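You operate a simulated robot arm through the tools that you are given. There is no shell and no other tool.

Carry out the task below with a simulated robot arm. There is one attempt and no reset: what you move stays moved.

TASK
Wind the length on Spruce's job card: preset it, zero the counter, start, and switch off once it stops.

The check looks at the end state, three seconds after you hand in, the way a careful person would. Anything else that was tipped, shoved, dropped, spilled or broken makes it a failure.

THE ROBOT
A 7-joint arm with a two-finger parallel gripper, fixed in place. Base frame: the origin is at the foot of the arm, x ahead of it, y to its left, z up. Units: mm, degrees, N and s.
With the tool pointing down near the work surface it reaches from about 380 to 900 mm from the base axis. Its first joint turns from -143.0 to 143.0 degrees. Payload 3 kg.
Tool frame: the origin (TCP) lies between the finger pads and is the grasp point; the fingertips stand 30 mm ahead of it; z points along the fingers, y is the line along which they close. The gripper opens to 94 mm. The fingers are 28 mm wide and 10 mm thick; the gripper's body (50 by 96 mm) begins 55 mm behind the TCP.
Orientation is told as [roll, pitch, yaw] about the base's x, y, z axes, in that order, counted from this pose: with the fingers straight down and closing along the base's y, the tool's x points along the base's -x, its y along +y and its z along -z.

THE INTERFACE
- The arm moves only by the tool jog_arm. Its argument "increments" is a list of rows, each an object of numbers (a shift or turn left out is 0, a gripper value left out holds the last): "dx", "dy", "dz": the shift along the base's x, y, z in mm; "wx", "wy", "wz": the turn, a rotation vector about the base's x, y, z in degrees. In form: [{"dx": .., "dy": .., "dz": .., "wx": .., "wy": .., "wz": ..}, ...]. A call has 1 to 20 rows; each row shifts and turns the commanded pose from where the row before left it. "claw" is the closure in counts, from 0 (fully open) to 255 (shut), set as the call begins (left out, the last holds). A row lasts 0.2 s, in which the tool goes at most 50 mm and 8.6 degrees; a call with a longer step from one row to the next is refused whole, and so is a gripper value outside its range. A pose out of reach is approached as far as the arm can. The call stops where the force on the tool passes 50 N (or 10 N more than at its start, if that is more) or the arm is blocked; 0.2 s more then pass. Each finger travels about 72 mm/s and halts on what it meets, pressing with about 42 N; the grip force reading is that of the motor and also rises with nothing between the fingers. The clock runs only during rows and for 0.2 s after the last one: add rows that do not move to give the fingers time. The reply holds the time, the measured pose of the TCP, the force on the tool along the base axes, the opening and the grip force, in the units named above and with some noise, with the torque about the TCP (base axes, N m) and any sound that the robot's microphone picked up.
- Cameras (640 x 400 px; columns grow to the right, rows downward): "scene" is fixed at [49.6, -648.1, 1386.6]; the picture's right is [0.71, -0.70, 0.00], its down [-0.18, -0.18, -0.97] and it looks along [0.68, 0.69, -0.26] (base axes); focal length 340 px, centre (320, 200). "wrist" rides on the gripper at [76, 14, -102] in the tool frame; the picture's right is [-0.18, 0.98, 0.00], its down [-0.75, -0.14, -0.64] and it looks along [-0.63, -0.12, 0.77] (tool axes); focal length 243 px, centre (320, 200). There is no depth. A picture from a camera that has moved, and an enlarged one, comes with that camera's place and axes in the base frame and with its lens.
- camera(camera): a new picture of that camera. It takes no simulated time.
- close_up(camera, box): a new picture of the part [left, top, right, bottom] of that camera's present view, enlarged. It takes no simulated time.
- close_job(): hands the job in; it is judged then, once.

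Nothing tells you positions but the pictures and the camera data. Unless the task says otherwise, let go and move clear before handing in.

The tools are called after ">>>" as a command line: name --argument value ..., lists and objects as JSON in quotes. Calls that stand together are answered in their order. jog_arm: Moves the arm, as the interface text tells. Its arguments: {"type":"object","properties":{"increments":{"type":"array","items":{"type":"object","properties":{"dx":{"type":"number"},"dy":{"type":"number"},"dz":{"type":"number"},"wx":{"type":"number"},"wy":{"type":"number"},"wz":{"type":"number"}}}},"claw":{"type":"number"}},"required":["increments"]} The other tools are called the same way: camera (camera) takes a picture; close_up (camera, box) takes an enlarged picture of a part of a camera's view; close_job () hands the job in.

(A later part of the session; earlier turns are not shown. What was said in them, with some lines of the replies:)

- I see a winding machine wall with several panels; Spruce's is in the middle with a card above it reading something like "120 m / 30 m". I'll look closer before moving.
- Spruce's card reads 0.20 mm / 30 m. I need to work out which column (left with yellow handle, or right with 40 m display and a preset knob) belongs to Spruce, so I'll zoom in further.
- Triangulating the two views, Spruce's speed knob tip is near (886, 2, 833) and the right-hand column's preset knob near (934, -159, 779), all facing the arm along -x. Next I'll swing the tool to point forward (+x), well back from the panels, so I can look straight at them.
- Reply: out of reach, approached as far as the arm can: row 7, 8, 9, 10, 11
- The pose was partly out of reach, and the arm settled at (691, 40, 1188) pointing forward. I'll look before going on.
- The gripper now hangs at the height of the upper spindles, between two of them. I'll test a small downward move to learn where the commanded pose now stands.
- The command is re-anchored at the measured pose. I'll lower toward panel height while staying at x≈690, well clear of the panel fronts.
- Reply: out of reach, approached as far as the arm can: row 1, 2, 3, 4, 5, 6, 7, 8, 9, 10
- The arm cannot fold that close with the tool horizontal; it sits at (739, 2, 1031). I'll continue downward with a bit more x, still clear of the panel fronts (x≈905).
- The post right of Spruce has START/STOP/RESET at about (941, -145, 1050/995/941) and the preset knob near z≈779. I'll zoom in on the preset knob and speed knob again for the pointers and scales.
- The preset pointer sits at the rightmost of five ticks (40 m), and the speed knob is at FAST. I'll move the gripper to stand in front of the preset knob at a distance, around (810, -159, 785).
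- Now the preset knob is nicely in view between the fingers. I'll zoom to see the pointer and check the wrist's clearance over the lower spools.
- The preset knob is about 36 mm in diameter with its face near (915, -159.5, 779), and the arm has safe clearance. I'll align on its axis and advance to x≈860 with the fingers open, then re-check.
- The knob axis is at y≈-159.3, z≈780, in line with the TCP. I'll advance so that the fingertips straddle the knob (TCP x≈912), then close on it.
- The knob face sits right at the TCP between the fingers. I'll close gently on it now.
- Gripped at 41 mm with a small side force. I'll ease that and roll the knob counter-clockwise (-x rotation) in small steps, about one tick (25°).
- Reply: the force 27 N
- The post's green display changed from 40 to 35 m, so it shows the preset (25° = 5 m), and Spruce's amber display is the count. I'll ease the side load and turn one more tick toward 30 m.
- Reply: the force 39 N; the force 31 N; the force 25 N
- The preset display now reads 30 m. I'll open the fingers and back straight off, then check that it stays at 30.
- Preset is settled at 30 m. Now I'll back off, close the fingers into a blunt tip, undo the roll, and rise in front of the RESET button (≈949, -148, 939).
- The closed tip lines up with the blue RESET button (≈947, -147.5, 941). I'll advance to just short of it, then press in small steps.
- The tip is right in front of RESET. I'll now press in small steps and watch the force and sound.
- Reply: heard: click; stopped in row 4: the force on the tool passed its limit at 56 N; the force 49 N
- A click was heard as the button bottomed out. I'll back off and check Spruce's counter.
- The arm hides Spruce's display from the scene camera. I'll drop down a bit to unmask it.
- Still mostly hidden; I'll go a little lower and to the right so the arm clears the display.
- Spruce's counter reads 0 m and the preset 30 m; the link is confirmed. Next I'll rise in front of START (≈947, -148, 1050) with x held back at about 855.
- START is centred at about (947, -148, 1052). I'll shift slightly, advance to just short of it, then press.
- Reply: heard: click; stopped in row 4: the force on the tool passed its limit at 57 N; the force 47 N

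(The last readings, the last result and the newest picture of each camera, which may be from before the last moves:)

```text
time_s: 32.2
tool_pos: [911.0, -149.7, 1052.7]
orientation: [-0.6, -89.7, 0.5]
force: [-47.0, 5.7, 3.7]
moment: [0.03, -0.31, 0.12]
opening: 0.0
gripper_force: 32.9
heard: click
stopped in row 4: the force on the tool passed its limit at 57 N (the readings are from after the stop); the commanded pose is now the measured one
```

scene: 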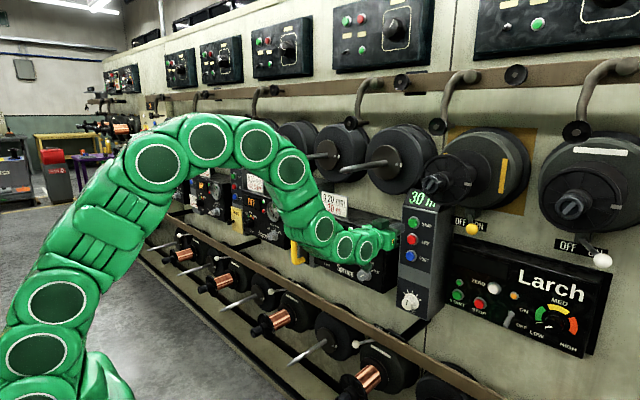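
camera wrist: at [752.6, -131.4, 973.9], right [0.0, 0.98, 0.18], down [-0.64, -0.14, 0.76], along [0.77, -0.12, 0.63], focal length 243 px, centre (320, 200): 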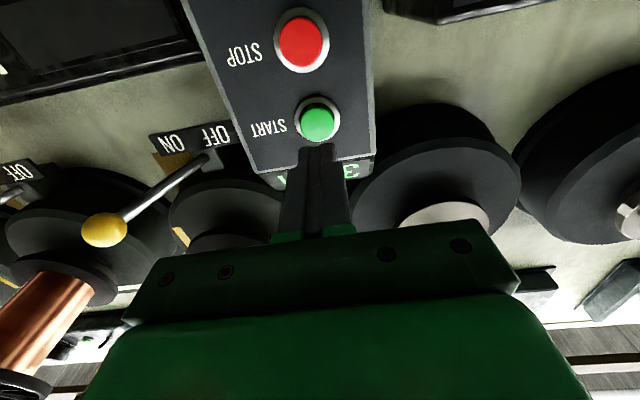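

A click was heard on START. I'll back off and look at what is happening.

>>> jog_arm --increments '[{"dx": -5}, {"dx": -15}, {"dx": -20}, {"dx": -15}]'

>>> camera --camera "scene"

>>> camera --camera "wrist"

```text
time_s: 33.2
tool_pos: [858.0, -149.6, 1052.3]
orientation: [-0.9, -89.7, 0.8]
force: [0.0, -0.3, -0.1]
moment: [0.0, 0.0, -0.03]
opening: 0.0
gripper_force: 33.2
```

```text
taken
```

scene: 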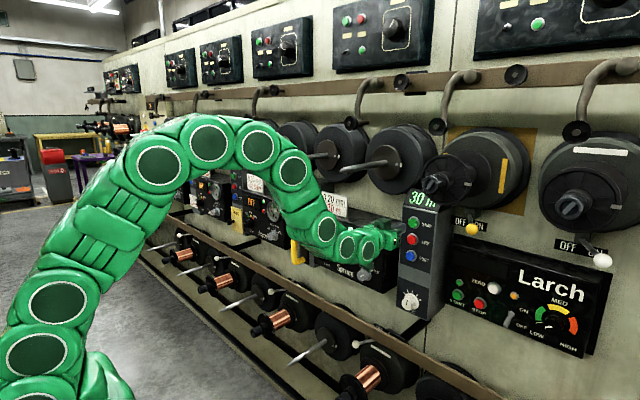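

```text
taken
camera wrist: at [755.8, -135.2, 974.8], right [0.0, 0.98, 0.18], down [-0.64, -0.14, 0.76], along [0.77, -0.12, 0.63], focal length 243 px, centre (320, 200)
```

wrist: 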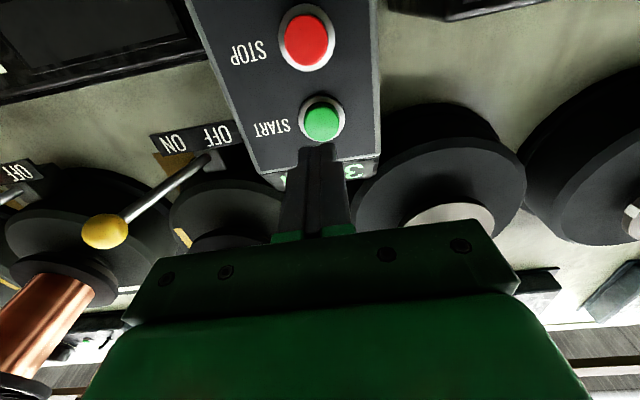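

I'll lower the arm to unmask Spruce's counter and watch the winding.

>>> jog_arm --increments '[{"dz": -25}, {"dz": -25}, {"dz": -25}, {"dz": -25}, {"dz": -25}, {"dz": -25}, {"dz": -25, "dy": -10}, {"dz": -25, "dy": -10}, {"dz": -25, "dy": -10}, {"dz": -25, "dy": -10}, {"dz": -18, "dy": -10}]' --claw 60

>>> close_up --camera "scene" --box '[280, 180, 460, 320]'

>>> camera --camera "scene"

```text
time_s: 35.6
tool_pos: [858.0, -199.1, 784.6]
orientation: [-5.2, -89.8, 5.3]
force: [-0.3, 0.4, -0.8]
moment: [0.0, -0.04, 0.0]
opening: 71.9
gripper_force: 0.2
```

```text
2.86 times, centred on (370, 250) of scene
camera zoom: at [49.6, -648.1, 1386.6], right [0.71, -0.7, 0.0], down [-0.18, -0.18, -0.97], along [0.68, 0.69, -0.26], focal length 971 px, centre (177, 57)
```

zoom: 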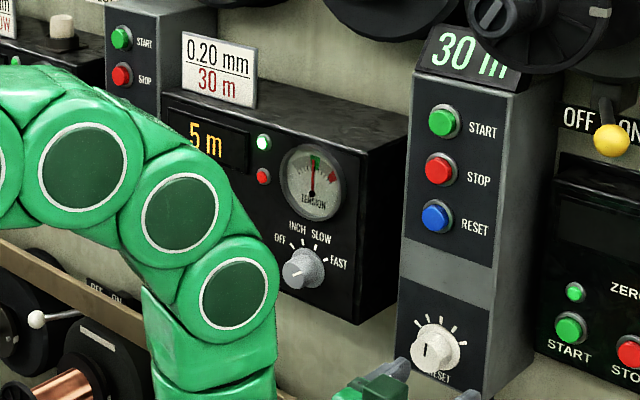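

```text
taken
```

scene: 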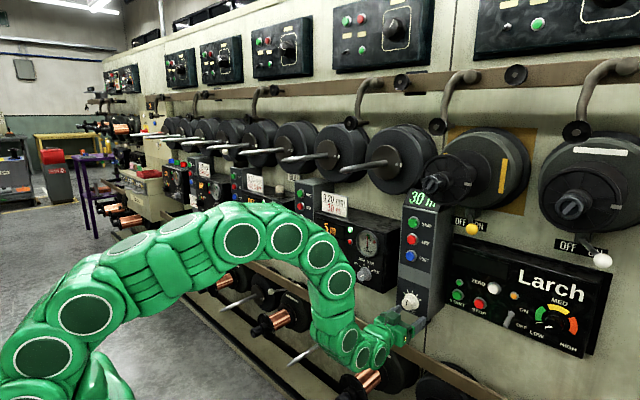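

It's winding: counter at 5 m, lamp lit, tension needle in the green. While it runs I'll move to a standoff in front of Spruce's speed knob (≈886, 2, 833), keeping well back.

>>> jog_arm --increments '[{"dx": -20}, {"dx": -20}, {"dy": 20, "dz": 5}, {"dy": 20, "dz": 5}, {"dy": 20, "dz": 5}, {"dy": 20, "dz": 5}, {"dy": 20, "dz": 5}, {"dy": 20, "dz": 5}, {"dy": 20, "dz": 5}, {"dy": 20, "dz": 5}, {"dy": 20, "dz": 5}, {"dy": 20, "dz": 4}, {}]'

>>> camera --camera "wrist"

>>> camera --camera "scene"

```text
time_s: 38.4
tool_pos: [816.9, -0.7, 832.4]
orientation: [-3.0, -89.7, 3.1]
force: [-0.1, -0.3, -0.3]
moment: [0.02, -0.02, -0.03]
opening: 72.0
gripper_force: 0.0
```

```text
taken
camera wrist: at [714.6, 14.4, 755.9], right [0.0, 0.98, 0.18], down [-0.64, -0.14, 0.76], along [0.77, -0.12, 0.63], focal length 243 px, centre (320, 200)
```

wrist: 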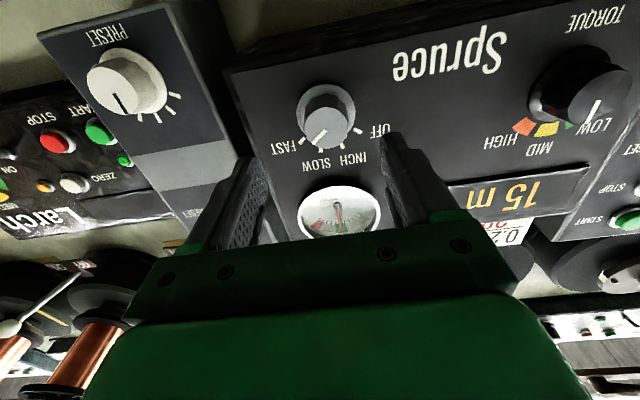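

```text
taken
```

scene: 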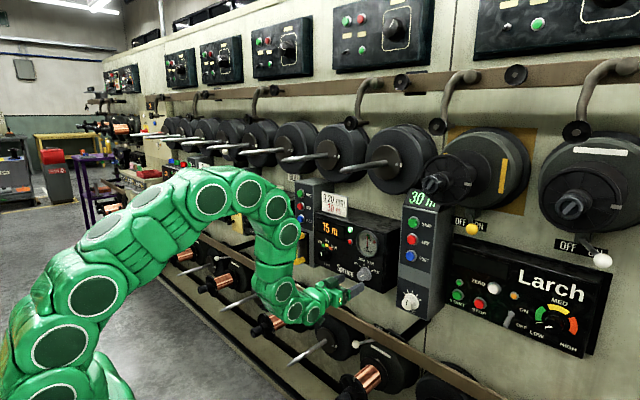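

The counter is at 15 m and visible from both cameras. I'll zoom on the speed knob to align while it keeps winding.

>>> close_up --camera "wrist" --box '[250, 60, 410, 180]'

>>> close_up --camera "scene" --box '[310, 200, 410, 300]'

```text
3.33 times, centred on (330, 120) of wrist
camera zoom: at [714.6, 14.4, 755.9], right [0.0, 0.98, 0.18], down [-0.64, -0.14, 0.76], along [0.77, -0.12, 0.63], focal length 809 px, centre (287, 467)
```

zoom: 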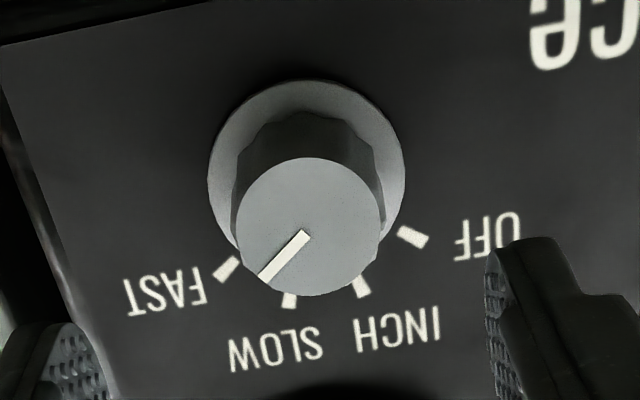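

```text
4.00 times, centred on (360, 250) of scene
camera zoom: at [49.6, -648.1, 1386.6], right [0.71, -0.7, 0.0], down [-0.18, -0.18, -0.97], along [0.68, 0.69, -0.26], focal length 1359 px, centre (160, 0)
```

zoom: 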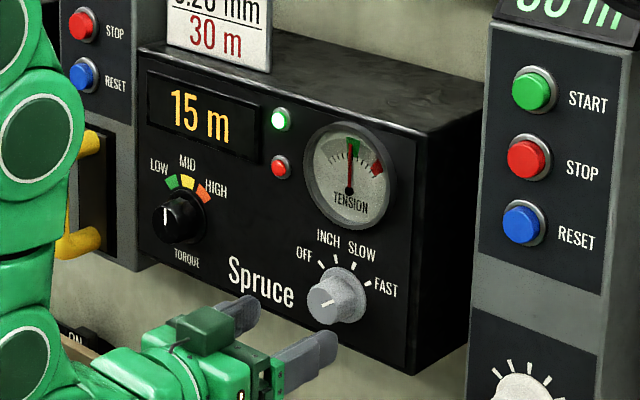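

The speed knob's face centre is at about (890, 5, 832), and FAST→OFF spans about 90° counter-clockwise. I'll pre-roll the tool +45° and align at standoff while the winding finishes.

>>> jog_arm --increments '[{"wx": 6.5, "dy": 2}, {"wx": 6.5, "dy": 2}, {"wx": 6.5, "dy": 2}, {"wx": 6.5}, {"wx": 6.5}, {"wx": 6.5}, {"wx": 6}, {}, {}]'

>>> camera --camera "scene"

>>> camera --camera "wrist"

```text
time_s: 40.4
tool_pos: [817.1, 7.1, 832.2]
orientation: [89.8, -45.0, -89.7]
force: [-0.7, 0.5, 0.5]
moment: [0.02, -0.01, 0.0]
opening: 71.7
gripper_force: 0.2
```

```text
taken
```

scene: 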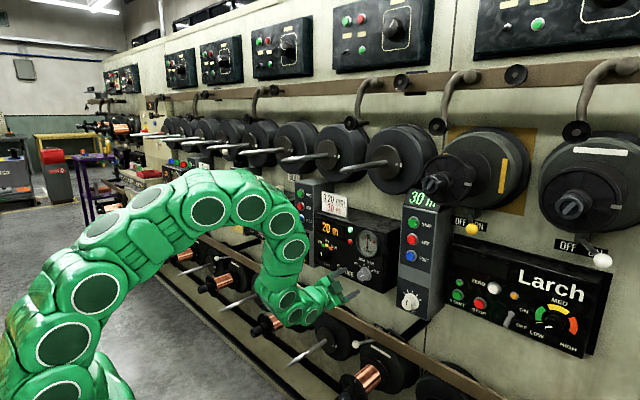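

```text
taken
camera wrist: at [715.1, 71.0, 788.2], right [0.0, 0.56, 0.83], down [-0.64, -0.63, 0.43], along [0.77, -0.53, 0.36], focal length 243 px, centre (320, 200)
```

wrist: 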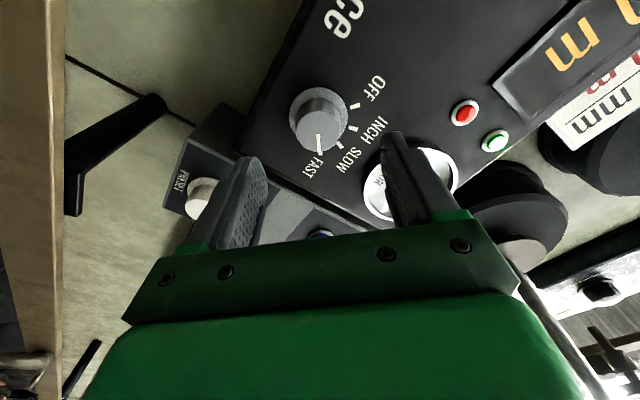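

The counter is at 20 m and the tool is aligned with the knob. I'll wait for it to reach 30 m and stop.

>>> jog_arm --increments '[{}, {}, {}, {}, {}, {}, {}, {}, {}, {}, {}, {}, {}, {}]'

>>> close_up --camera "scene" --box '[300, 190, 440, 300]'

>>> close_up --camera "wrist" --box '[240, 70, 400, 190]'

```text
time_s: 43.4
tool_pos: [818.0, 6.3, 831.4]
orientation: [89.7, -45.0, -89.7]
force: [-0.4, -0.2, 0.9]
moment: [0.02, -0.01, -0.02]
opening: 72.1
gripper_force: 0.1
```

```text
3.64 times, centred on (370, 245) of scene
camera zoom: at [49.6, -648.1, 1386.6], right [0.71, -0.7, 0.0], down [-0.18, -0.18, -0.97], along [0.68, 0.69, -0.26], focal length 1236 px, centre (138, 36)
```

zoom: 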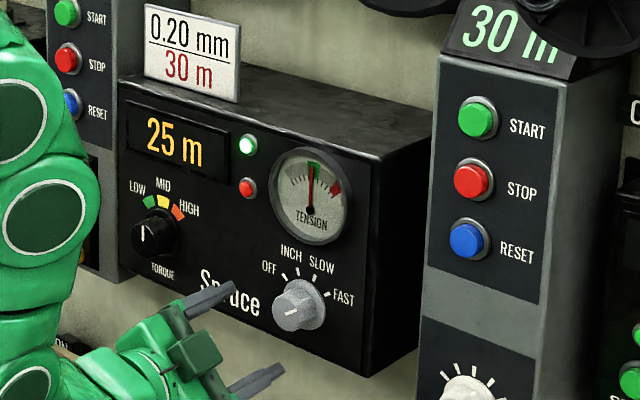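

```text
3.33 times, centred on (320, 130) of wrist
camera zoom: at [715.0, 71.0, 788.0], right [0.0, 0.56, 0.83], down [-0.64, -0.63, 0.44], along [0.77, -0.53, 0.36], focal length 809 px, centre (320, 433)
```

zoom: 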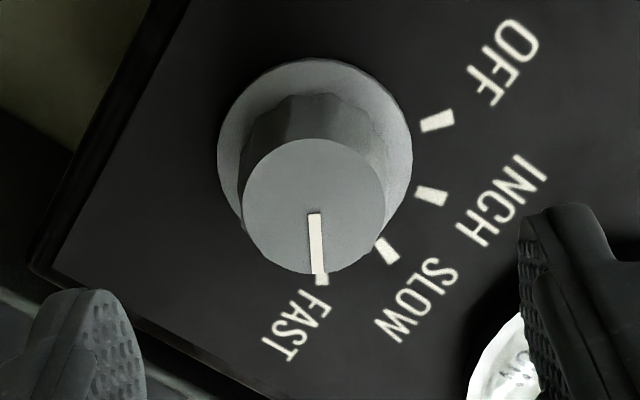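

25 m now. I'll wait a bit more and make a tiny alignment correction (-1.2 mm in y).

>>> jog_arm --increments '[{"dy": -1.2, "dz": -0.3}, {}, {}, {}, {}, {}, {}, {}, {}, {}, {}, {}, {}, {}, {}, {}]'

>>> close_up --camera "scene" --box '[300, 190, 440, 300]'

```text
time_s: 46.8
tool_pos: [816.3, 6.1, 832.0]
orientation: [89.7, -45.0, -89.7]
force: [-0.7, 0.3, 0.3]
moment: [-0.01, -0.04, 0.03]
opening: 72.2
gripper_force: 0.1
```

```text
3.64 times, centred on (370, 245) of scene
camera zoom: at [49.6, -648.1, 1386.6], right [0.71, -0.7, 0.0], down [-0.18, -0.18, -0.97], along [0.68, 0.69, -0.26], focal length 1236 px, centre (138, 36)
```

zoom: 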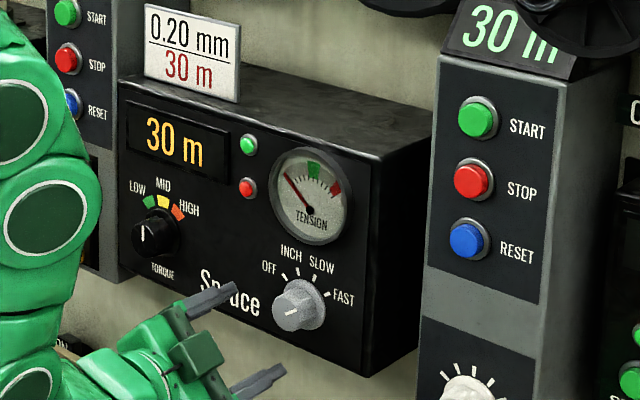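

It has stopped at 30 m: tension back to zero, run lamp out. Now I'll advance onto the speed knob to turn it to OFF.

>>> jog_arm --increments '[{"dx": 12}, {"dx": 12}, {"dx": 12}, {"dx": 12}, {"dx": 8}, {}]'

>>> close_up --camera "wrist" --box '[220, 90, 420, 240]'

>>> close_up --camera "scene" --box '[310, 220, 410, 300]'

```text
time_s: 48.2
tool_pos: [872.7, 5.0, 831.4]
orientation: [89.8, -44.9, -89.7]
force: [0.0, -0.2, 0.5]
moment: [0.02, 0.01, 0.01]
opening: 71.9
gripper_force: 0.1
```

```text
2.67 times, centred on (320, 165) of wrist
camera zoom: at [771.3, 69.1, 787.8], right [0.0, 0.56, 0.83], down [-0.64, -0.63, 0.43], along [0.77, -0.53, 0.36], focal length 647 px, centre (320, 293)
```

zoom: 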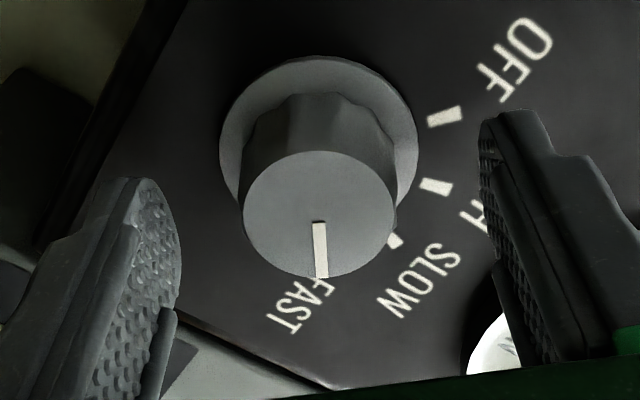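

```text
5.00 times, centred on (360, 260) of scene
camera zoom: at [49.6, -648.1, 1386.6], right [0.71, -0.7, 0.0], down [-0.18, -0.18, -0.97], along [0.68, 0.69, -0.26], focal length 1699 px, centre (120, -100)
```

zoom: 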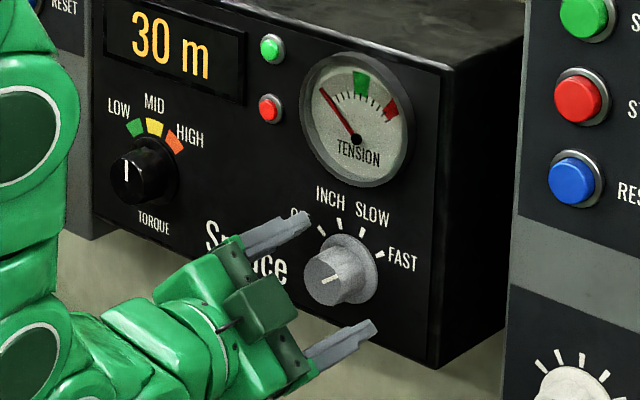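

The knob is centred between the fingers. I'll go in the last ~13 mm and close.

>>> jog_arm --increments '[{"dx": 5}, {"dx": 5}, {"dx": 3}, {}]'

>>> jog_arm --increments '[{}, {}, {}, {}]' --claw 255

```text
time_s: 49.2
tool_pos: [886.3, 6.9, 832.7]
orientation: [89.7, -45.1, -89.6]
force: [-0.1, -0.2, 0.2]
moment: [-0.01, 0.01, -0.02]
opening: 72.0
gripper_force: 0.0
```

```text
time_s: 50.2
tool_pos: [884.5, 5.7, 831.5]
orientation: [89.6, -45.0, -89.7]
force: [-0.1, -10.1, -12.8]
moment: [-0.01, -0.22, 0.12]
opening: 37.5
gripper_force: 45.9
```

Gripped at 37.5 mm. I'll relieve the small side load and turn counter-clockwise in small steps, checking midway.

>>> jog_arm --increments '[{"dy": -0.6, "dz": -0.6}, {"wx": -6}, {"wx": -6}, {"wx": -6}, {"wx": -6}, {"wx": -6}, {}]'

>>> close_up --camera "scene" --box '[310, 220, 410, 300]'

>>> close_up --camera "wrist" --box '[220, 90, 420, 240]'

```text
time_s: 51.8
tool_pos: [885.6, 5.3, 831.4]
orientation: [88.8, -75.0, -88.9]
force: [19.1, -7.6, -20.6]
moment: [-0.01, 0.91, 0.26]
opening: 37.5
gripper_force: 44.6
```

```text
5.00 times, centred on (360, 260) of scene
camera zoom: at [49.6, -648.1, 1386.6], right [0.71, -0.7, 0.0], down [-0.18, -0.18, -0.97], along [0.68, 0.69, -0.26], focal length 1699 px, centre (120, -100)
```

zoom: 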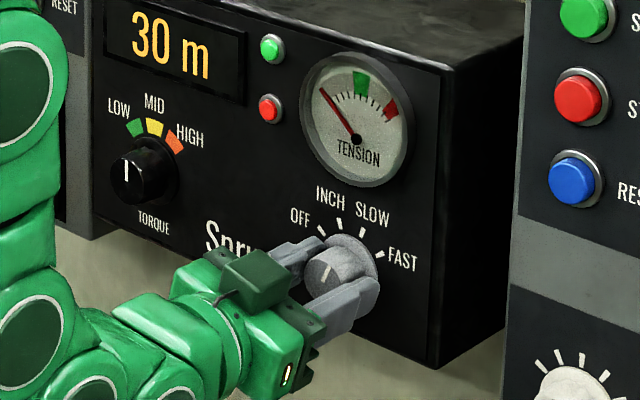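

```text
2.67 times, centred on (320, 165) of wrist
camera zoom: at [784.0, 38.6, 760.9], right [0.0, 0.9, 0.43], down [-0.64, -0.33, 0.7], along [0.77, -0.28, 0.58], focal length 647 px, centre (320, 293)
```

zoom: 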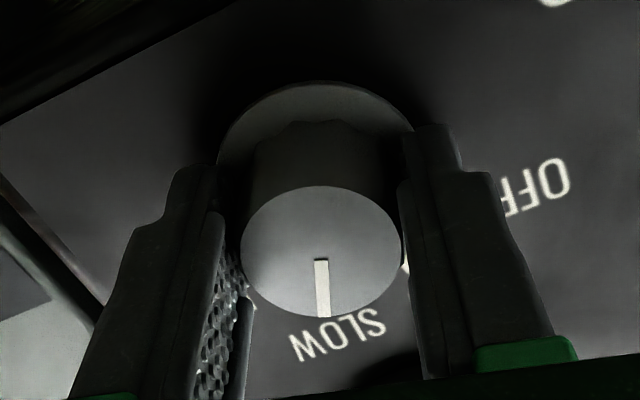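

The knob follows and is now at SLOW. I'll continue the remaining ~60° to OFF, in two stages.

>>> jog_arm --increments '[{"dz": -0.6, "dx": 0.5}, {"wx": -6}, {"wx": -6}, {"wx": -6}, {"wx": -6}, {"wx": -6}, {}]'

>>> jog_arm --increments '[{"wx": -6}, {"wx": -6}, {"wx": -6}, {"wx": -6}, {"wx": -6}, {}]'

>>> close_up --camera "scene" --box '[310, 220, 410, 300]'

>>> close_up --camera "wrist" --box '[220, 90, 420, 240]'

```text
time_s: 53.4
tool_pos: [886.2, 4.4, 830.1]
orientation: [-88.8, -75.0, 88.7]
force: [-24.1, -18.9, -12.9]
moment: [0.02, -0.1, 0.33]
opening: 37.5
gripper_force: 44.7
```

```text
time_s: 54.8
tool_pos: [886.0, 4.4, 832.2]
orientation: [-89.8, -45.0, 89.5]
force: [-14.2, -34.8, -7.2]
moment: [0.01, 0.33, -0.27]
opening: 37.2
gripper_force: 45.3
```

```text
5.00 times, centred on (360, 260) of scene
camera zoom: at [49.6, -648.1, 1386.6], right [0.71, -0.7, 0.0], down [-0.18, -0.18, -0.97], along [0.68, 0.69, -0.26], focal length 1699 px, centre (120, -100)
```

zoom: 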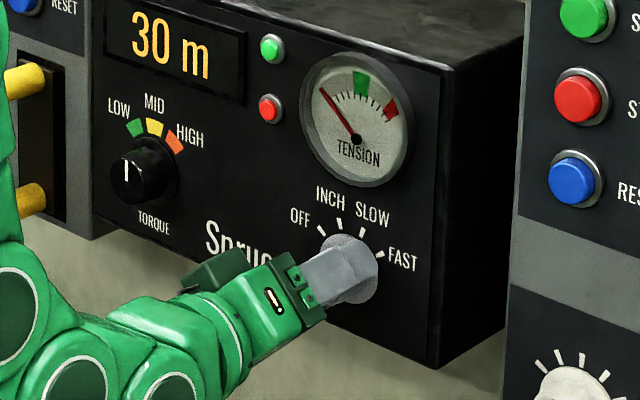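

```text
2.67 times, centred on (320, 165) of wrist
camera zoom: at [784.5, -38.8, 767.0], right [0.0, 0.82, -0.57], down [-0.64, 0.44, 0.63], along [0.77, 0.36, 0.53], focal length 647 px, centre (320, 293)
```

zoom: 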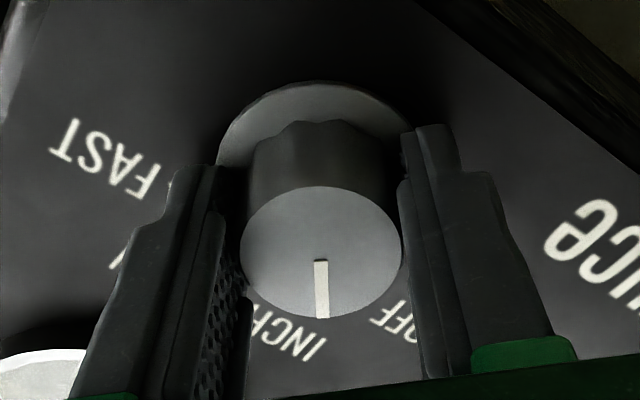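

The pointer is close but the display still shows 30 m, so it isn't quite at OFF. I'll relieve the y load and turn a few degrees more.

>>> jog_arm --increments '[{"dy": -0.8}, {"dy": -0.6, "wx": -4}, {"wx": -4}, {}]'

>>> close_up --camera "scene" --box '[310, 220, 410, 300]'

>>> close_up --camera "wrist" --box '[220, 90, 420, 240]'

```text
time_s: 55.8
tool_pos: [885.9, 4.7, 830.2]
orientation: [-89.9, -37.1, 89.7]
force: [0.7, -31.0, -5.1]
moment: [-0.04, 0.11, 0.2]
opening: 37.5
gripper_force: 44.9
```

```text
5.00 times, centred on (360, 260) of scene
camera zoom: at [49.6, -648.1, 1386.6], right [0.71, -0.7, 0.0], down [-0.18, -0.18, -0.97], along [0.68, 0.69, -0.26], focal length 1699 px, centre (120, -100)
```

zoom: 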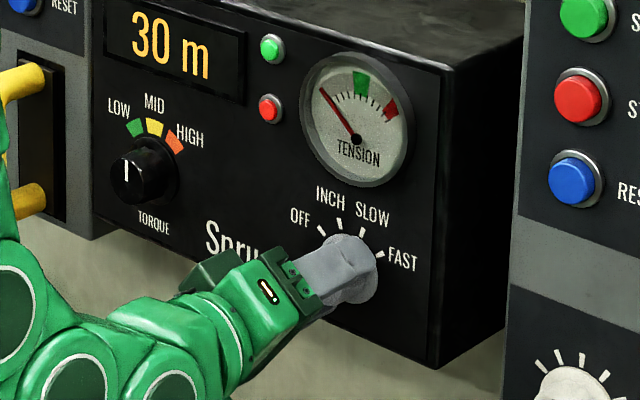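

```text
2.67 times, centred on (320, 165) of wrist
camera zoom: at [784.6, -47.5, 773.8], right [0.0, 0.74, -0.67], down [-0.64, 0.52, 0.57], along [0.77, 0.43, 0.47], focal length 647 px, centre (320, 293)
```

zoom: 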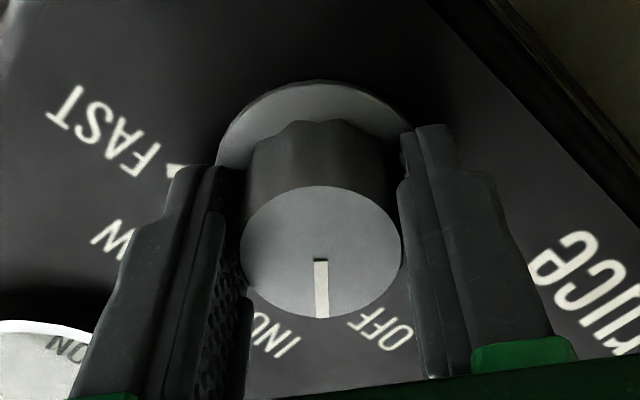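

The ticks are at ±50° (span 100°), and I've turned about 98°. I'll add a couple more degrees, and then let go so the knob can settle.

>>> jog_arm --increments '[{"dy": -0.6, "wx": -2.5}, {"dy": -0.6}, {}, {}]'

>>> close_up --camera "scene" --box '[310, 220, 410, 300]'

```text
time_s: 56.8
tool_pos: [886.2, 4.0, 832.6]
orientation: [-89.9, -34.4, 89.7]
force: [21.2, -11.7, 0.9]
moment: [0.0, 0.35, -0.48]
opening: 37.5
gripper_force: 45.0
```

```text
5.00 times, centred on (360, 260) of scene
camera zoom: at [49.6, -648.1, 1386.6], right [0.71, -0.7, 0.0], down [-0.18, -0.18, -0.97], along [0.68, 0.69, -0.26], focal length 1699 px, centre (120, -100)
```

zoom: 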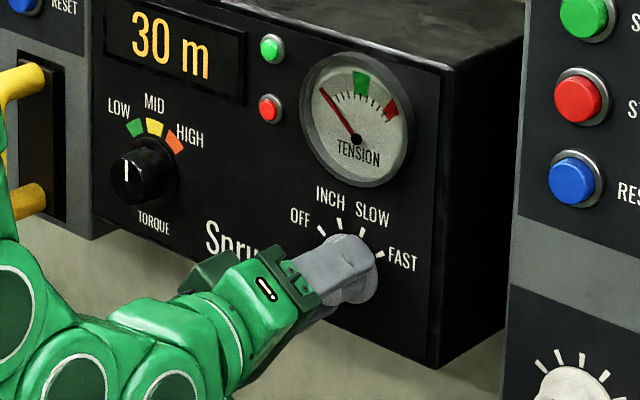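

Still 30 m on the display. I'll release, back off a little, and inspect where the pointer really is.

>>> jog_arm --increments '[{}, {}, {}, {"dx": -8}, {"dx": -12}, {"dx": -15}, {"dx": -15}, {}]' --claw 60

>>> close_up --camera "scene" --box '[310, 220, 410, 300]'

>>> close_up --camera "wrist" --box '[220, 60, 420, 200]'

>>> close_up --camera "scene" --box '[160, 160, 330, 260]'

```text
time_s: 58.6
tool_pos: [836.0, 3.2, 830.7]
orientation: [-89.8, -34.5, 89.7]
force: [0.1, -0.4, -0.1]
moment: [0.0, -0.01, -0.02]
opening: 72.0
gripper_force: 0.0
```

```text
5.00 times, centred on (360, 260) of scene
camera zoom: at [49.6, -648.1, 1386.6], right [0.71, -0.7, 0.0], down [-0.18, -0.18, -0.97], along [0.68, 0.69, -0.26], focal length 1699 px, centre (120, -100)
```

zoom: 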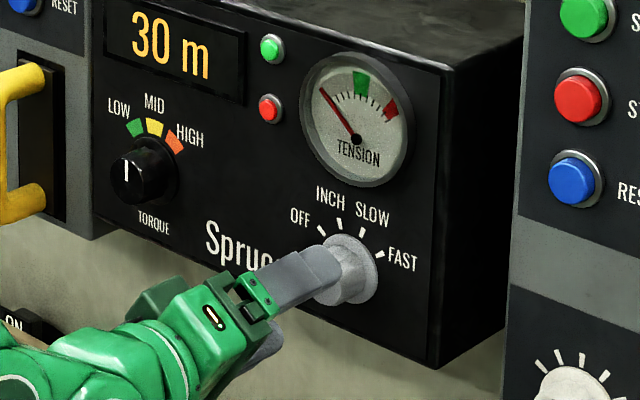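

```text
2.86 times, centred on (320, 130) of wrist
camera zoom: at [734.3, -50.9, 775.9], right [0.0, 0.71, -0.71], down [-0.64, 0.54, 0.55], along [0.77, 0.45, 0.45], focal length 693 px, centre (320, 400)
```

zoom: 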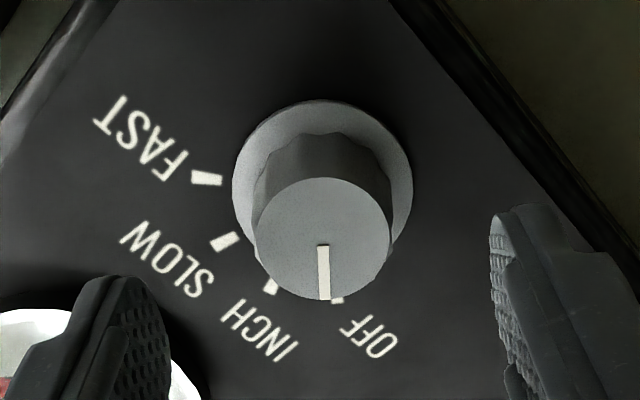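

```text
3.76 times, centred on (245, 210) of scene
camera zoom: at [49.6, -648.1, 1386.6], right [0.71, -0.7, 0.0], down [-0.18, -0.18, -0.97], along [0.68, 0.69, -0.26], focal length 1279 px, centre (602, 162)
```

zoom: 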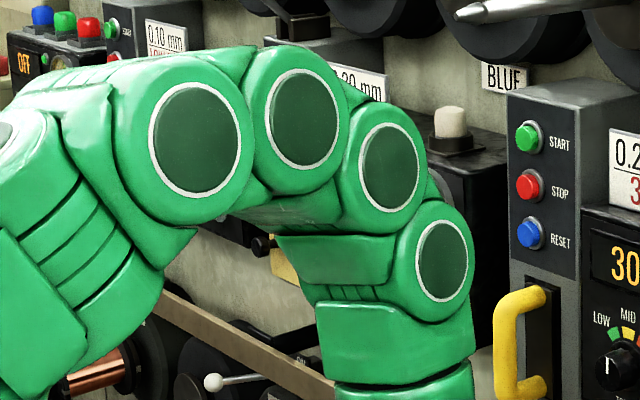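

The pointer now sits near the OFF tick but appears about 4–5° short of it by my geometry. I'll re-grip in the same orientation and turn about 5° further.

>>> jog_arm --increments '[{"dx": 12, "dy": 1.2}, {"dx": 12}, {"dx": 12}, {"dx": 8}, {"dx": 5}, {}]'

>>> jog_arm --increments '[{}, {}, {}, {}]' --claw 255

```text
time_s: 60.0
tool_pos: [886.0, 3.6, 830.1]
orientation: [-89.8, -34.5, 89.7]
force: [-0.6, 0.0, -0.7]
moment: [0.01, 0.01, 0.01]
opening: 71.9
gripper_force: 0.1
```

```text
time_s: 61.0
tool_pos: [885.2, 3.2, 831.7]
orientation: [-89.8, -34.5, 89.7]
force: [-1.3, -6.5, 11.9]
moment: [0.04, 0.12, 0.03]
opening: 37.5
gripper_force: 44.6
```

>>> jog_arm --increments '[{"wx": -2.5, "dz": 0.4}, {"wx": -2.5}, {}]'

>>> close_up --camera "scene" --box '[310, 220, 410, 300]'

>>> close_up --camera "wrist" --box '[220, 90, 420, 240]'

```text
time_s: 61.8
tool_pos: [885.4, 3.1, 832.1]
orientation: [-89.9, -29.6, 89.6]
force: [32.7, -11.2, 0.8]
moment: [0.04, 0.4, -0.67]
opening: 37.6
gripper_force: 45.0
```

```text
5.00 times, centred on (360, 260) of scene
camera zoom: at [49.6, -648.1, 1386.6], right [0.71, -0.7, 0.0], down [-0.18, -0.18, -0.97], along [0.68, 0.69, -0.26], focal length 1699 px, centre (120, -100)
```

zoom: 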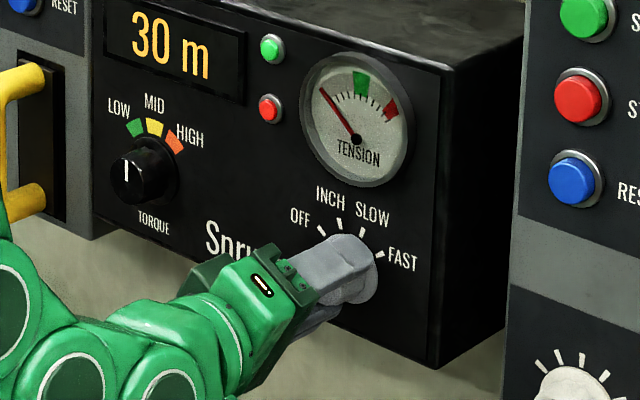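

```text
2.67 times, centred on (320, 165) of wrist
camera zoom: at [783.7, -55.2, 780.6], right [0.0, 0.64, -0.76], down [-0.64, 0.59, 0.5], along [0.77, 0.49, 0.41], focal length 647 px, centre (320, 293)
```

zoom: 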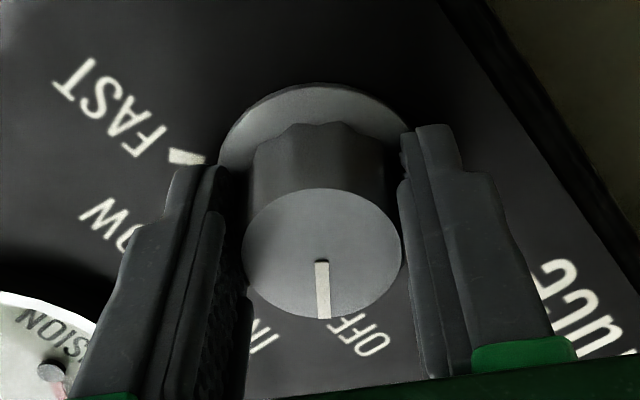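

I'll release again, retreat further, and compare with the other heads' knobs and displays.

>>> jog_arm --increments '[{}, {}, {}, {"dx": -8}, {"dx": -12}, {"dx": -15}, {"dx": -15}, {}]' --claw 60

>>> close_up --camera "wrist" --box '[220, 60, 420, 200]'

>>> camera --camera "scene"

>>> camera --camera "wrist"

```text
time_s: 63.6
tool_pos: [834.8, 5.8, 831.4]
orientation: [-89.9, -29.5, 89.8]
force: [-0.3, -0.3, -0.3]
moment: [0.01, 0.01, -0.01]
opening: 71.8
gripper_force: 0.0
```

```text
2.86 times, centred on (320, 130) of wrist
camera zoom: at [734.0, -53.2, 780.2], right [0.0, 0.64, -0.76], down [-0.64, 0.59, 0.5], along [0.77, 0.49, 0.41], focal length 693 px, centre (320, 400)
```

zoom: 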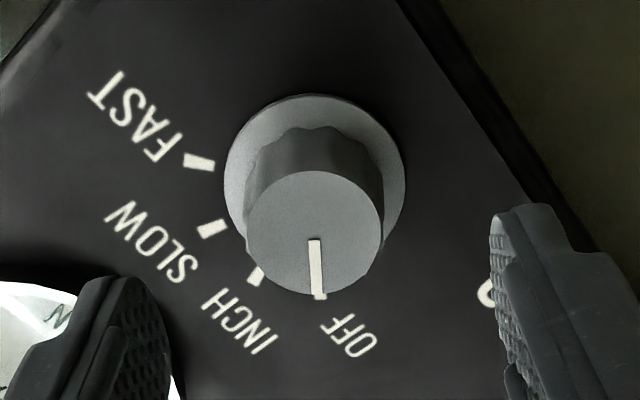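

```text
taken
```

scene: 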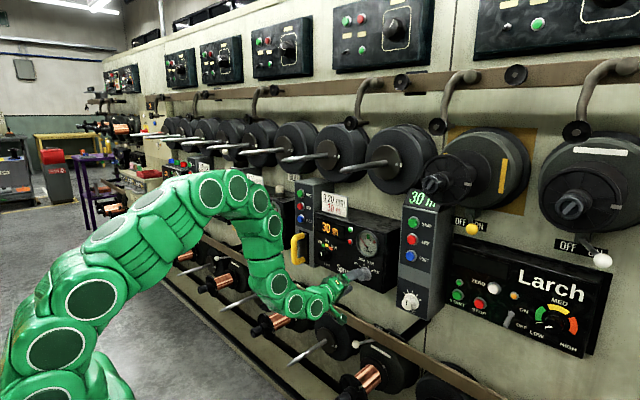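

```text
taken
camera wrist: at [734.0, -53.2, 780.2], right [0.0, 0.64, -0.76], down [-0.64, 0.59, 0.5], along [0.77, 0.49, 0.41], focal length 243 px, centre (320, 200)
```

wrist: 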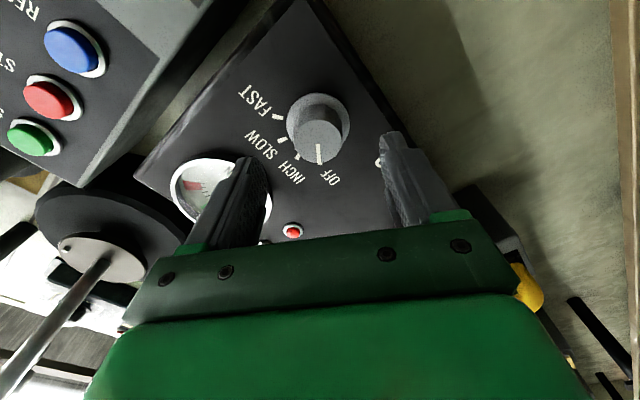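

The pointer now lies exactly on the OFF tick, though the head display still shows 30 m. I'll retreat, undo the roll and go up-right to a pose from which I can see the neighbouring heads (which show "OFF") for comparison.

>>> jog_arm --increments '[{"dx": -10, "wx": 7}, {"wx": 7.5, "dy": -10, "dz": 10}, {"wx": 7.5, "dy": -15, "dz": 20}, {"wx": 7.5, "dy": -15, "dz": 20}, {"wx": 7.5, "dy": -15, "dz": 20}, {"wx": 7.5, "dy": -15, "dz": 20}, {"wx": 7.5, "dy": -15, "dz": 20}, {"wx": 8, "dy": -15, "dz": 20}, {"dy": -15, "dz": 20}, {"dy": -15, "dz": 20}, {"dy": -15, "dz": 20}, {"dy": -10, "dz": 20}, {"dz": 10}, {}]'

>>> camera --camera "scene"

>>> close_up --camera "scene" --box '[180, 160, 320, 260]'

>>> close_up --camera "scene" --box '[310, 220, 410, 300]'

```text
time_s: 66.6
tool_pos: [825.1, -149.7, 1052.5]
orientation: [-63.0, -89.4, 63.0]
force: [1.1, 0.2, -0.7]
moment: [0.03, 0.01, -0.01]
opening: 71.9
gripper_force: 0.1
```

```text
taken
```

scene: 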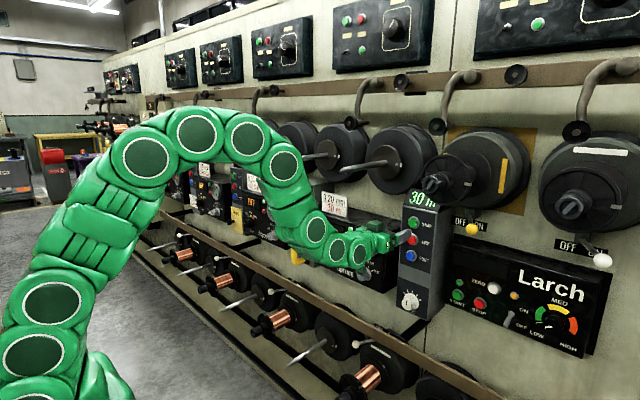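

```text
4.00 times, centred on (250, 210) of scene
camera zoom: at [49.6, -648.1, 1386.6], right [0.71, -0.7, 0.0], down [-0.18, -0.18, -0.97], along [0.68, 0.69, -0.26], focal length 1359 px, centre (600, 160)
```

zoom: 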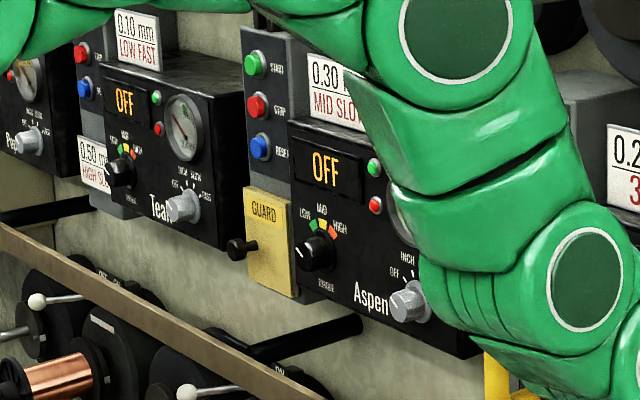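

```text
5.00 times, centred on (360, 260) of scene
camera zoom: at [49.6, -648.1, 1386.6], right [0.71, -0.7, 0.0], down [-0.18, -0.18, -0.97], along [0.68, 0.69, -0.26], focal length 1699 px, centre (120, -100)
```

zoom: 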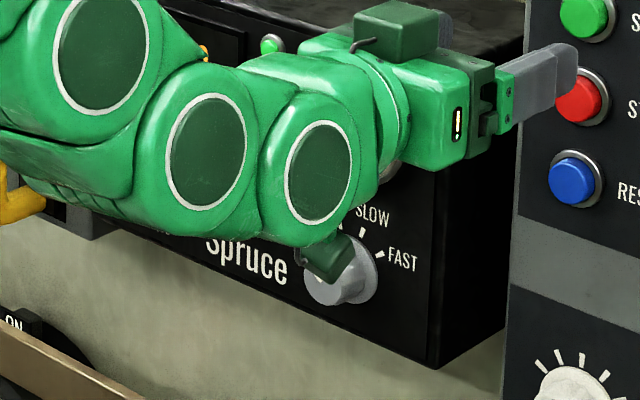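

>>> close_up --camera "scene" --box '[252, 218, 292, 248]'

>>> close_up --camera "scene" --box '[195, 195, 235, 225]'

>>> close_up --camera "scene" --box '[150, 160, 210, 210]'

```text
13.33 times, centred on (272, 233) of scene
camera zoom: at [49.6, -648.1, 1386.6], right [0.71, -0.7, 0.0], down [-0.18, -0.18, -0.97], along [0.68, 0.69, -0.26], focal length 4531 px, centre (960, -240)
```

zoom: 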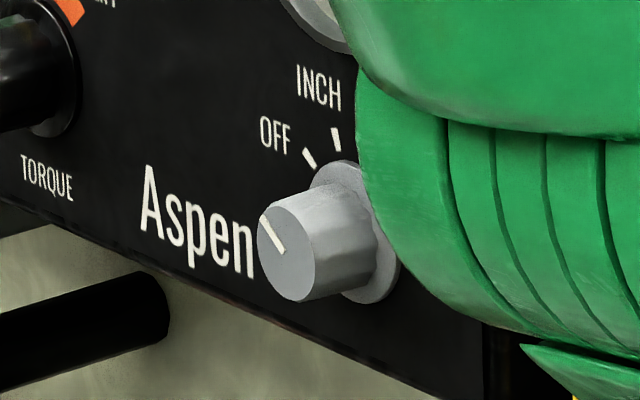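

```text
13.33 times, centred on (215, 210) of scene
camera zoom: at [49.6, -648.1, 1386.6], right [0.71, -0.7, 0.0], down [-0.18, -0.18, -0.97], along [0.68, 0.69, -0.26], focal length 4531 px, centre (1720, 67)
```

zoom: 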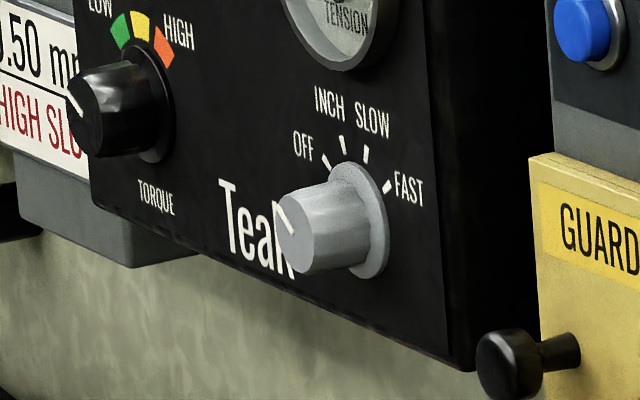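

```text
8.00 times, centred on (180, 185) of scene
camera zoom: at [49.6, -648.1, 1386.6], right [0.71, -0.7, 0.0], down [-0.18, -0.18, -0.97], along [0.68, 0.69, -0.26], focal length 2719 px, centre (1440, 320)
```

zoom: 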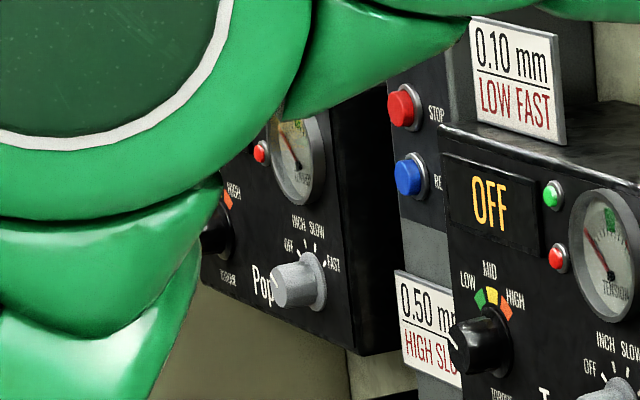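

On Aspen and Teak the pointer at OFF sits about 50° left of vertical, matching what I set on Spruce. I'll lower the arm to the right again to see Spruce's knob and display unobstructed from the scene camera.

>>> jog_arm --increments '[{"dz": -25}, {"dz": -25}, {"dz": -25}, {"dz": -25, "dy": -10}, {"dz": -25, "dy": -10}, {"dz": -25, "dy": -10}, {"dz": -25, "dy": -10}, {"dz": -25, "dy": -10}, {"dz": -25, "dy": -10}, {"dz": -25, "dy": -10}, {"dz": -12, "dy": -10}, {}]'

>>> close_up --camera "scene" --box '[340, 250, 390, 290]'

>>> close_up --camera "scene" --box '[290, 180, 450, 320]'

>>> camera --camera "scene"

```text
time_s: 69.2
tool_pos: [825.1, -230.9, 788.9]
orientation: [-62.0, -89.4, 62.0]
force: [-0.7, 0.1, 0.1]
moment: [-0.02, 0.01, 0.0]
opening: 71.8
gripper_force: 0.0
```

```text
10.00 times, centred on (365, 270) of scene
camera zoom: at [49.6, -648.1, 1386.6], right [0.71, -0.7, 0.0], down [-0.18, -0.18, -0.97], along [0.68, 0.69, -0.26], focal length 3398 px, centre (-130, -500)
```

zoom: 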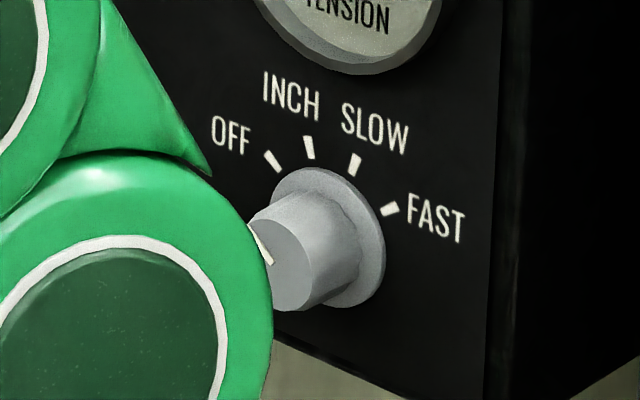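

```text
2.86 times, centred on (370, 250) of scene
camera zoom: at [49.6, -648.1, 1386.6], right [0.71, -0.7, 0.0], down [-0.18, -0.18, -0.97], along [0.68, 0.69, -0.26], focal length 971 px, centre (177, 57)
```

zoom: 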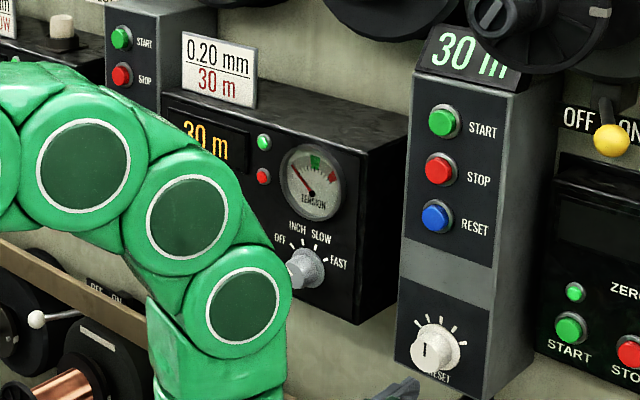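

```text
taken
```

scene: 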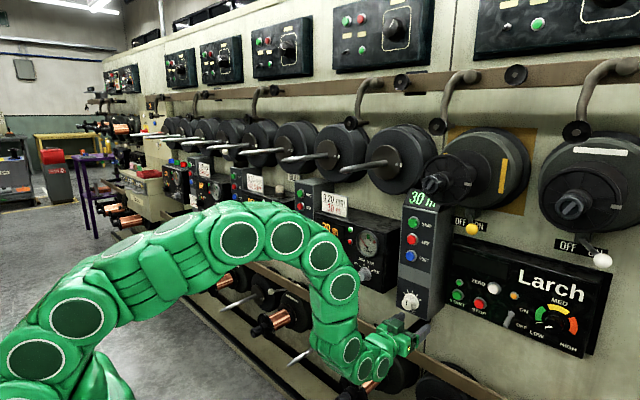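

I'll move to a standoff in front of the speed knob (roll 0) where both cameras see the knob and the display clearly, to verify the pointer precisely.

>>> jog_arm --increments '[{"dx": -10, "dy": 20, "dz": 3}, {"dy": 25, "dz": 5}, {"dy": 25, "dz": 5}, {"dy": 25, "dz": 5}, {"dy": 25, "dz": 5}, {"dy": 25, "dz": 5}, {"dy": 25, "dz": 5}, {"dy": 25, "dz": 5}, {"dy": 25, "dz": 3}, {"dy": 15, "dz": 2}, {}]'

>>> close_up --camera "scene" --box '[340, 250, 390, 290]'

>>> close_up --camera "wrist" --box '[250, 60, 410, 180]'

>>> camera --camera "scene"

```text
time_s: 71.6
tool_pos: [814.6, 2.8, 831.6]
orientation: [-61.2, -89.4, 61.1]
force: [-0.2, -0.7, 0.4]
moment: [0.05, 0.02, 0.04]
opening: 72.0
gripper_force: 0.0
```

```text
10.00 times, centred on (365, 270) of scene
camera zoom: at [49.6, -648.1, 1386.6], right [0.71, -0.7, 0.0], down [-0.18, -0.18, -0.97], along [0.68, 0.69, -0.26], focal length 3398 px, centre (-130, -500)
```

zoom: 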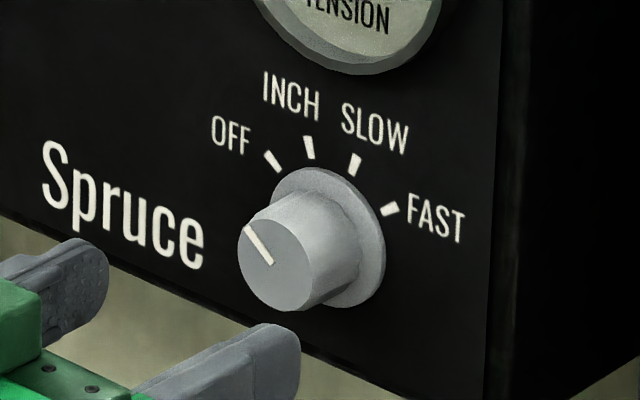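

```text
3.33 times, centred on (330, 120) of wrist
camera zoom: at [712.5, 17.7, 754.8], right [0.0, 0.98, 0.18], down [-0.64, -0.13, 0.76], along [0.77, -0.11, 0.63], focal length 809 px, centre (287, 467)
```

zoom: 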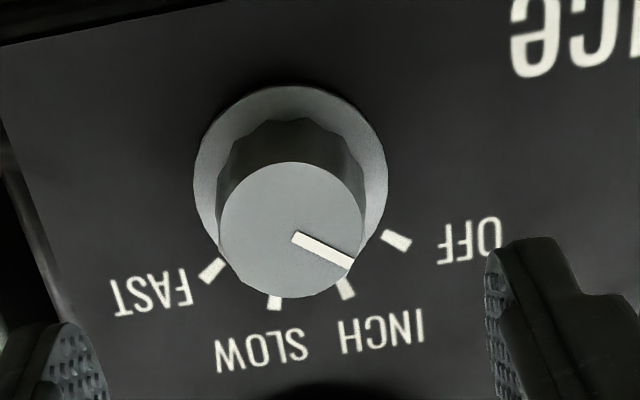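

```text
taken
```

scene: 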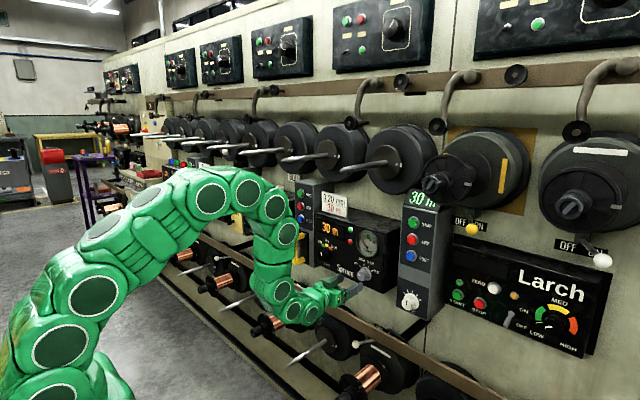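

The pointer lies exactly along the OFF tick, at the same angle (~50°) as Aspen's OFF; the counter holds 30 m and the preset reads 30 m. I'll retreat clear of the panels and take a last look before handing in.

>>> jog_arm --increments '[{"dz": 15, "dx": -5}, {"dz": 15, "dx": -5}, {"dz": 15, "dx": -5}, {"dz": 15, "dx": -5}, {"dz": 15, "dx": -5}, {"dz": 15, "dx": -5}, {"dz": 15, "dx": -5}, {"dz": 15, "dx": -5}, {"dz": 15, "dx": -5}, {}]'

>>> camera --camera "scene"

>>> close_up --camera "scene" --box '[290, 180, 450, 320]'

>>> camera --camera "wrist"

```text
time_s: 73.8
tool_pos: [769.8, 6.2, 966.7]
orientation: [-58.5, -89.3, 58.6]
force: [0.0, -0.3, -1.2]
moment: [0.03, 0.01, -0.02]
opening: 71.8
gripper_force: 0.1
```

```text
taken
```

scene: 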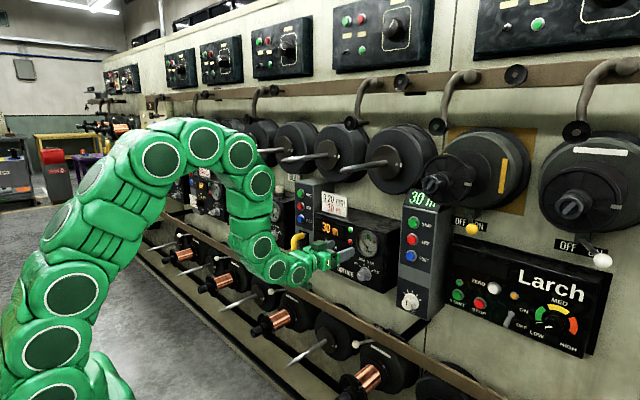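

```text
2.86 times, centred on (370, 250) of scene
camera zoom: at [49.6, -648.1, 1386.6], right [0.71, -0.7, 0.0], down [-0.18, -0.18, -0.97], along [0.68, 0.69, -0.26], focal length 971 px, centre (177, 57)
```

zoom: 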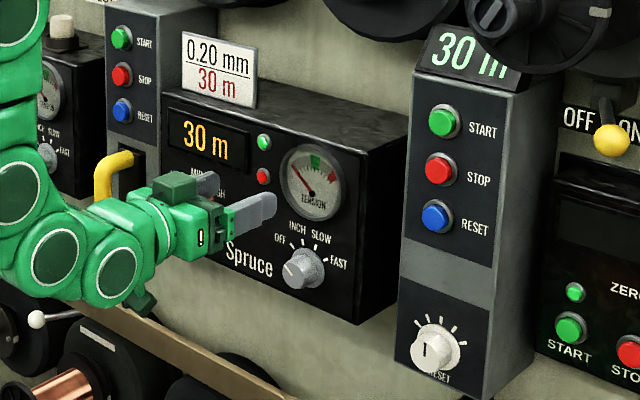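

```text
taken
camera wrist: at [668.0, 19.4, 890.1], right [0.0, 0.98, 0.18], down [-0.64, -0.13, 0.76], along [0.77, -0.11, 0.63], focal length 243 px, centre (320, 200)
```

wrist: 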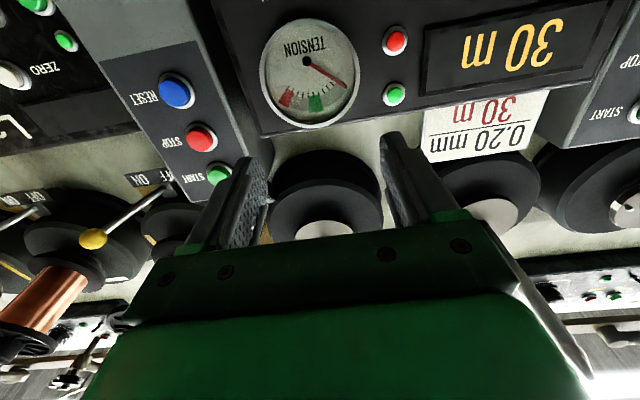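

Spruce's counter holds 30 m and the preset reads 30 m. The tension needle is at rest, the speed selector points at OFF, and the arm is clear of everything, so I'm handing in.

>>> close_job

```text
The job is handed in.
```

I wound the 30 m on Spruce's job card (0.20 mm wire) and handed the job in; I haven't seen the check's verdict.

- **Preset:** I turned the PRESET knob on the post to Spruce's right from 40 m to 30 m. That post's display now reads 30 m.
- **Counter:** I pressed RESET on the same post, and Spruce's display went from 40 m to 0 m.
- **Winding:** I pressed START. The counter ran up and stopped by itself at 30 m, with the tension needle back at zero and the run lamp out.
- **Switching off:** I turned Spruce's speed selector from FAST to OFF. The pointer lies on the OFF tick, at the same angle as Aspen's selector, which is also at OFF.

**Display still shows 30 m:** after switching off, Spruce's display still reads 30 m, while the idle heads whose displays I could see (Teak and Aspen) show "OFF". I took Spruce's display to be a counter that keeps its reading, but I could not confirm that.

I touched only those two knobs and two buttons, and the arm was clear of the panels with the gripper open when I handed in.
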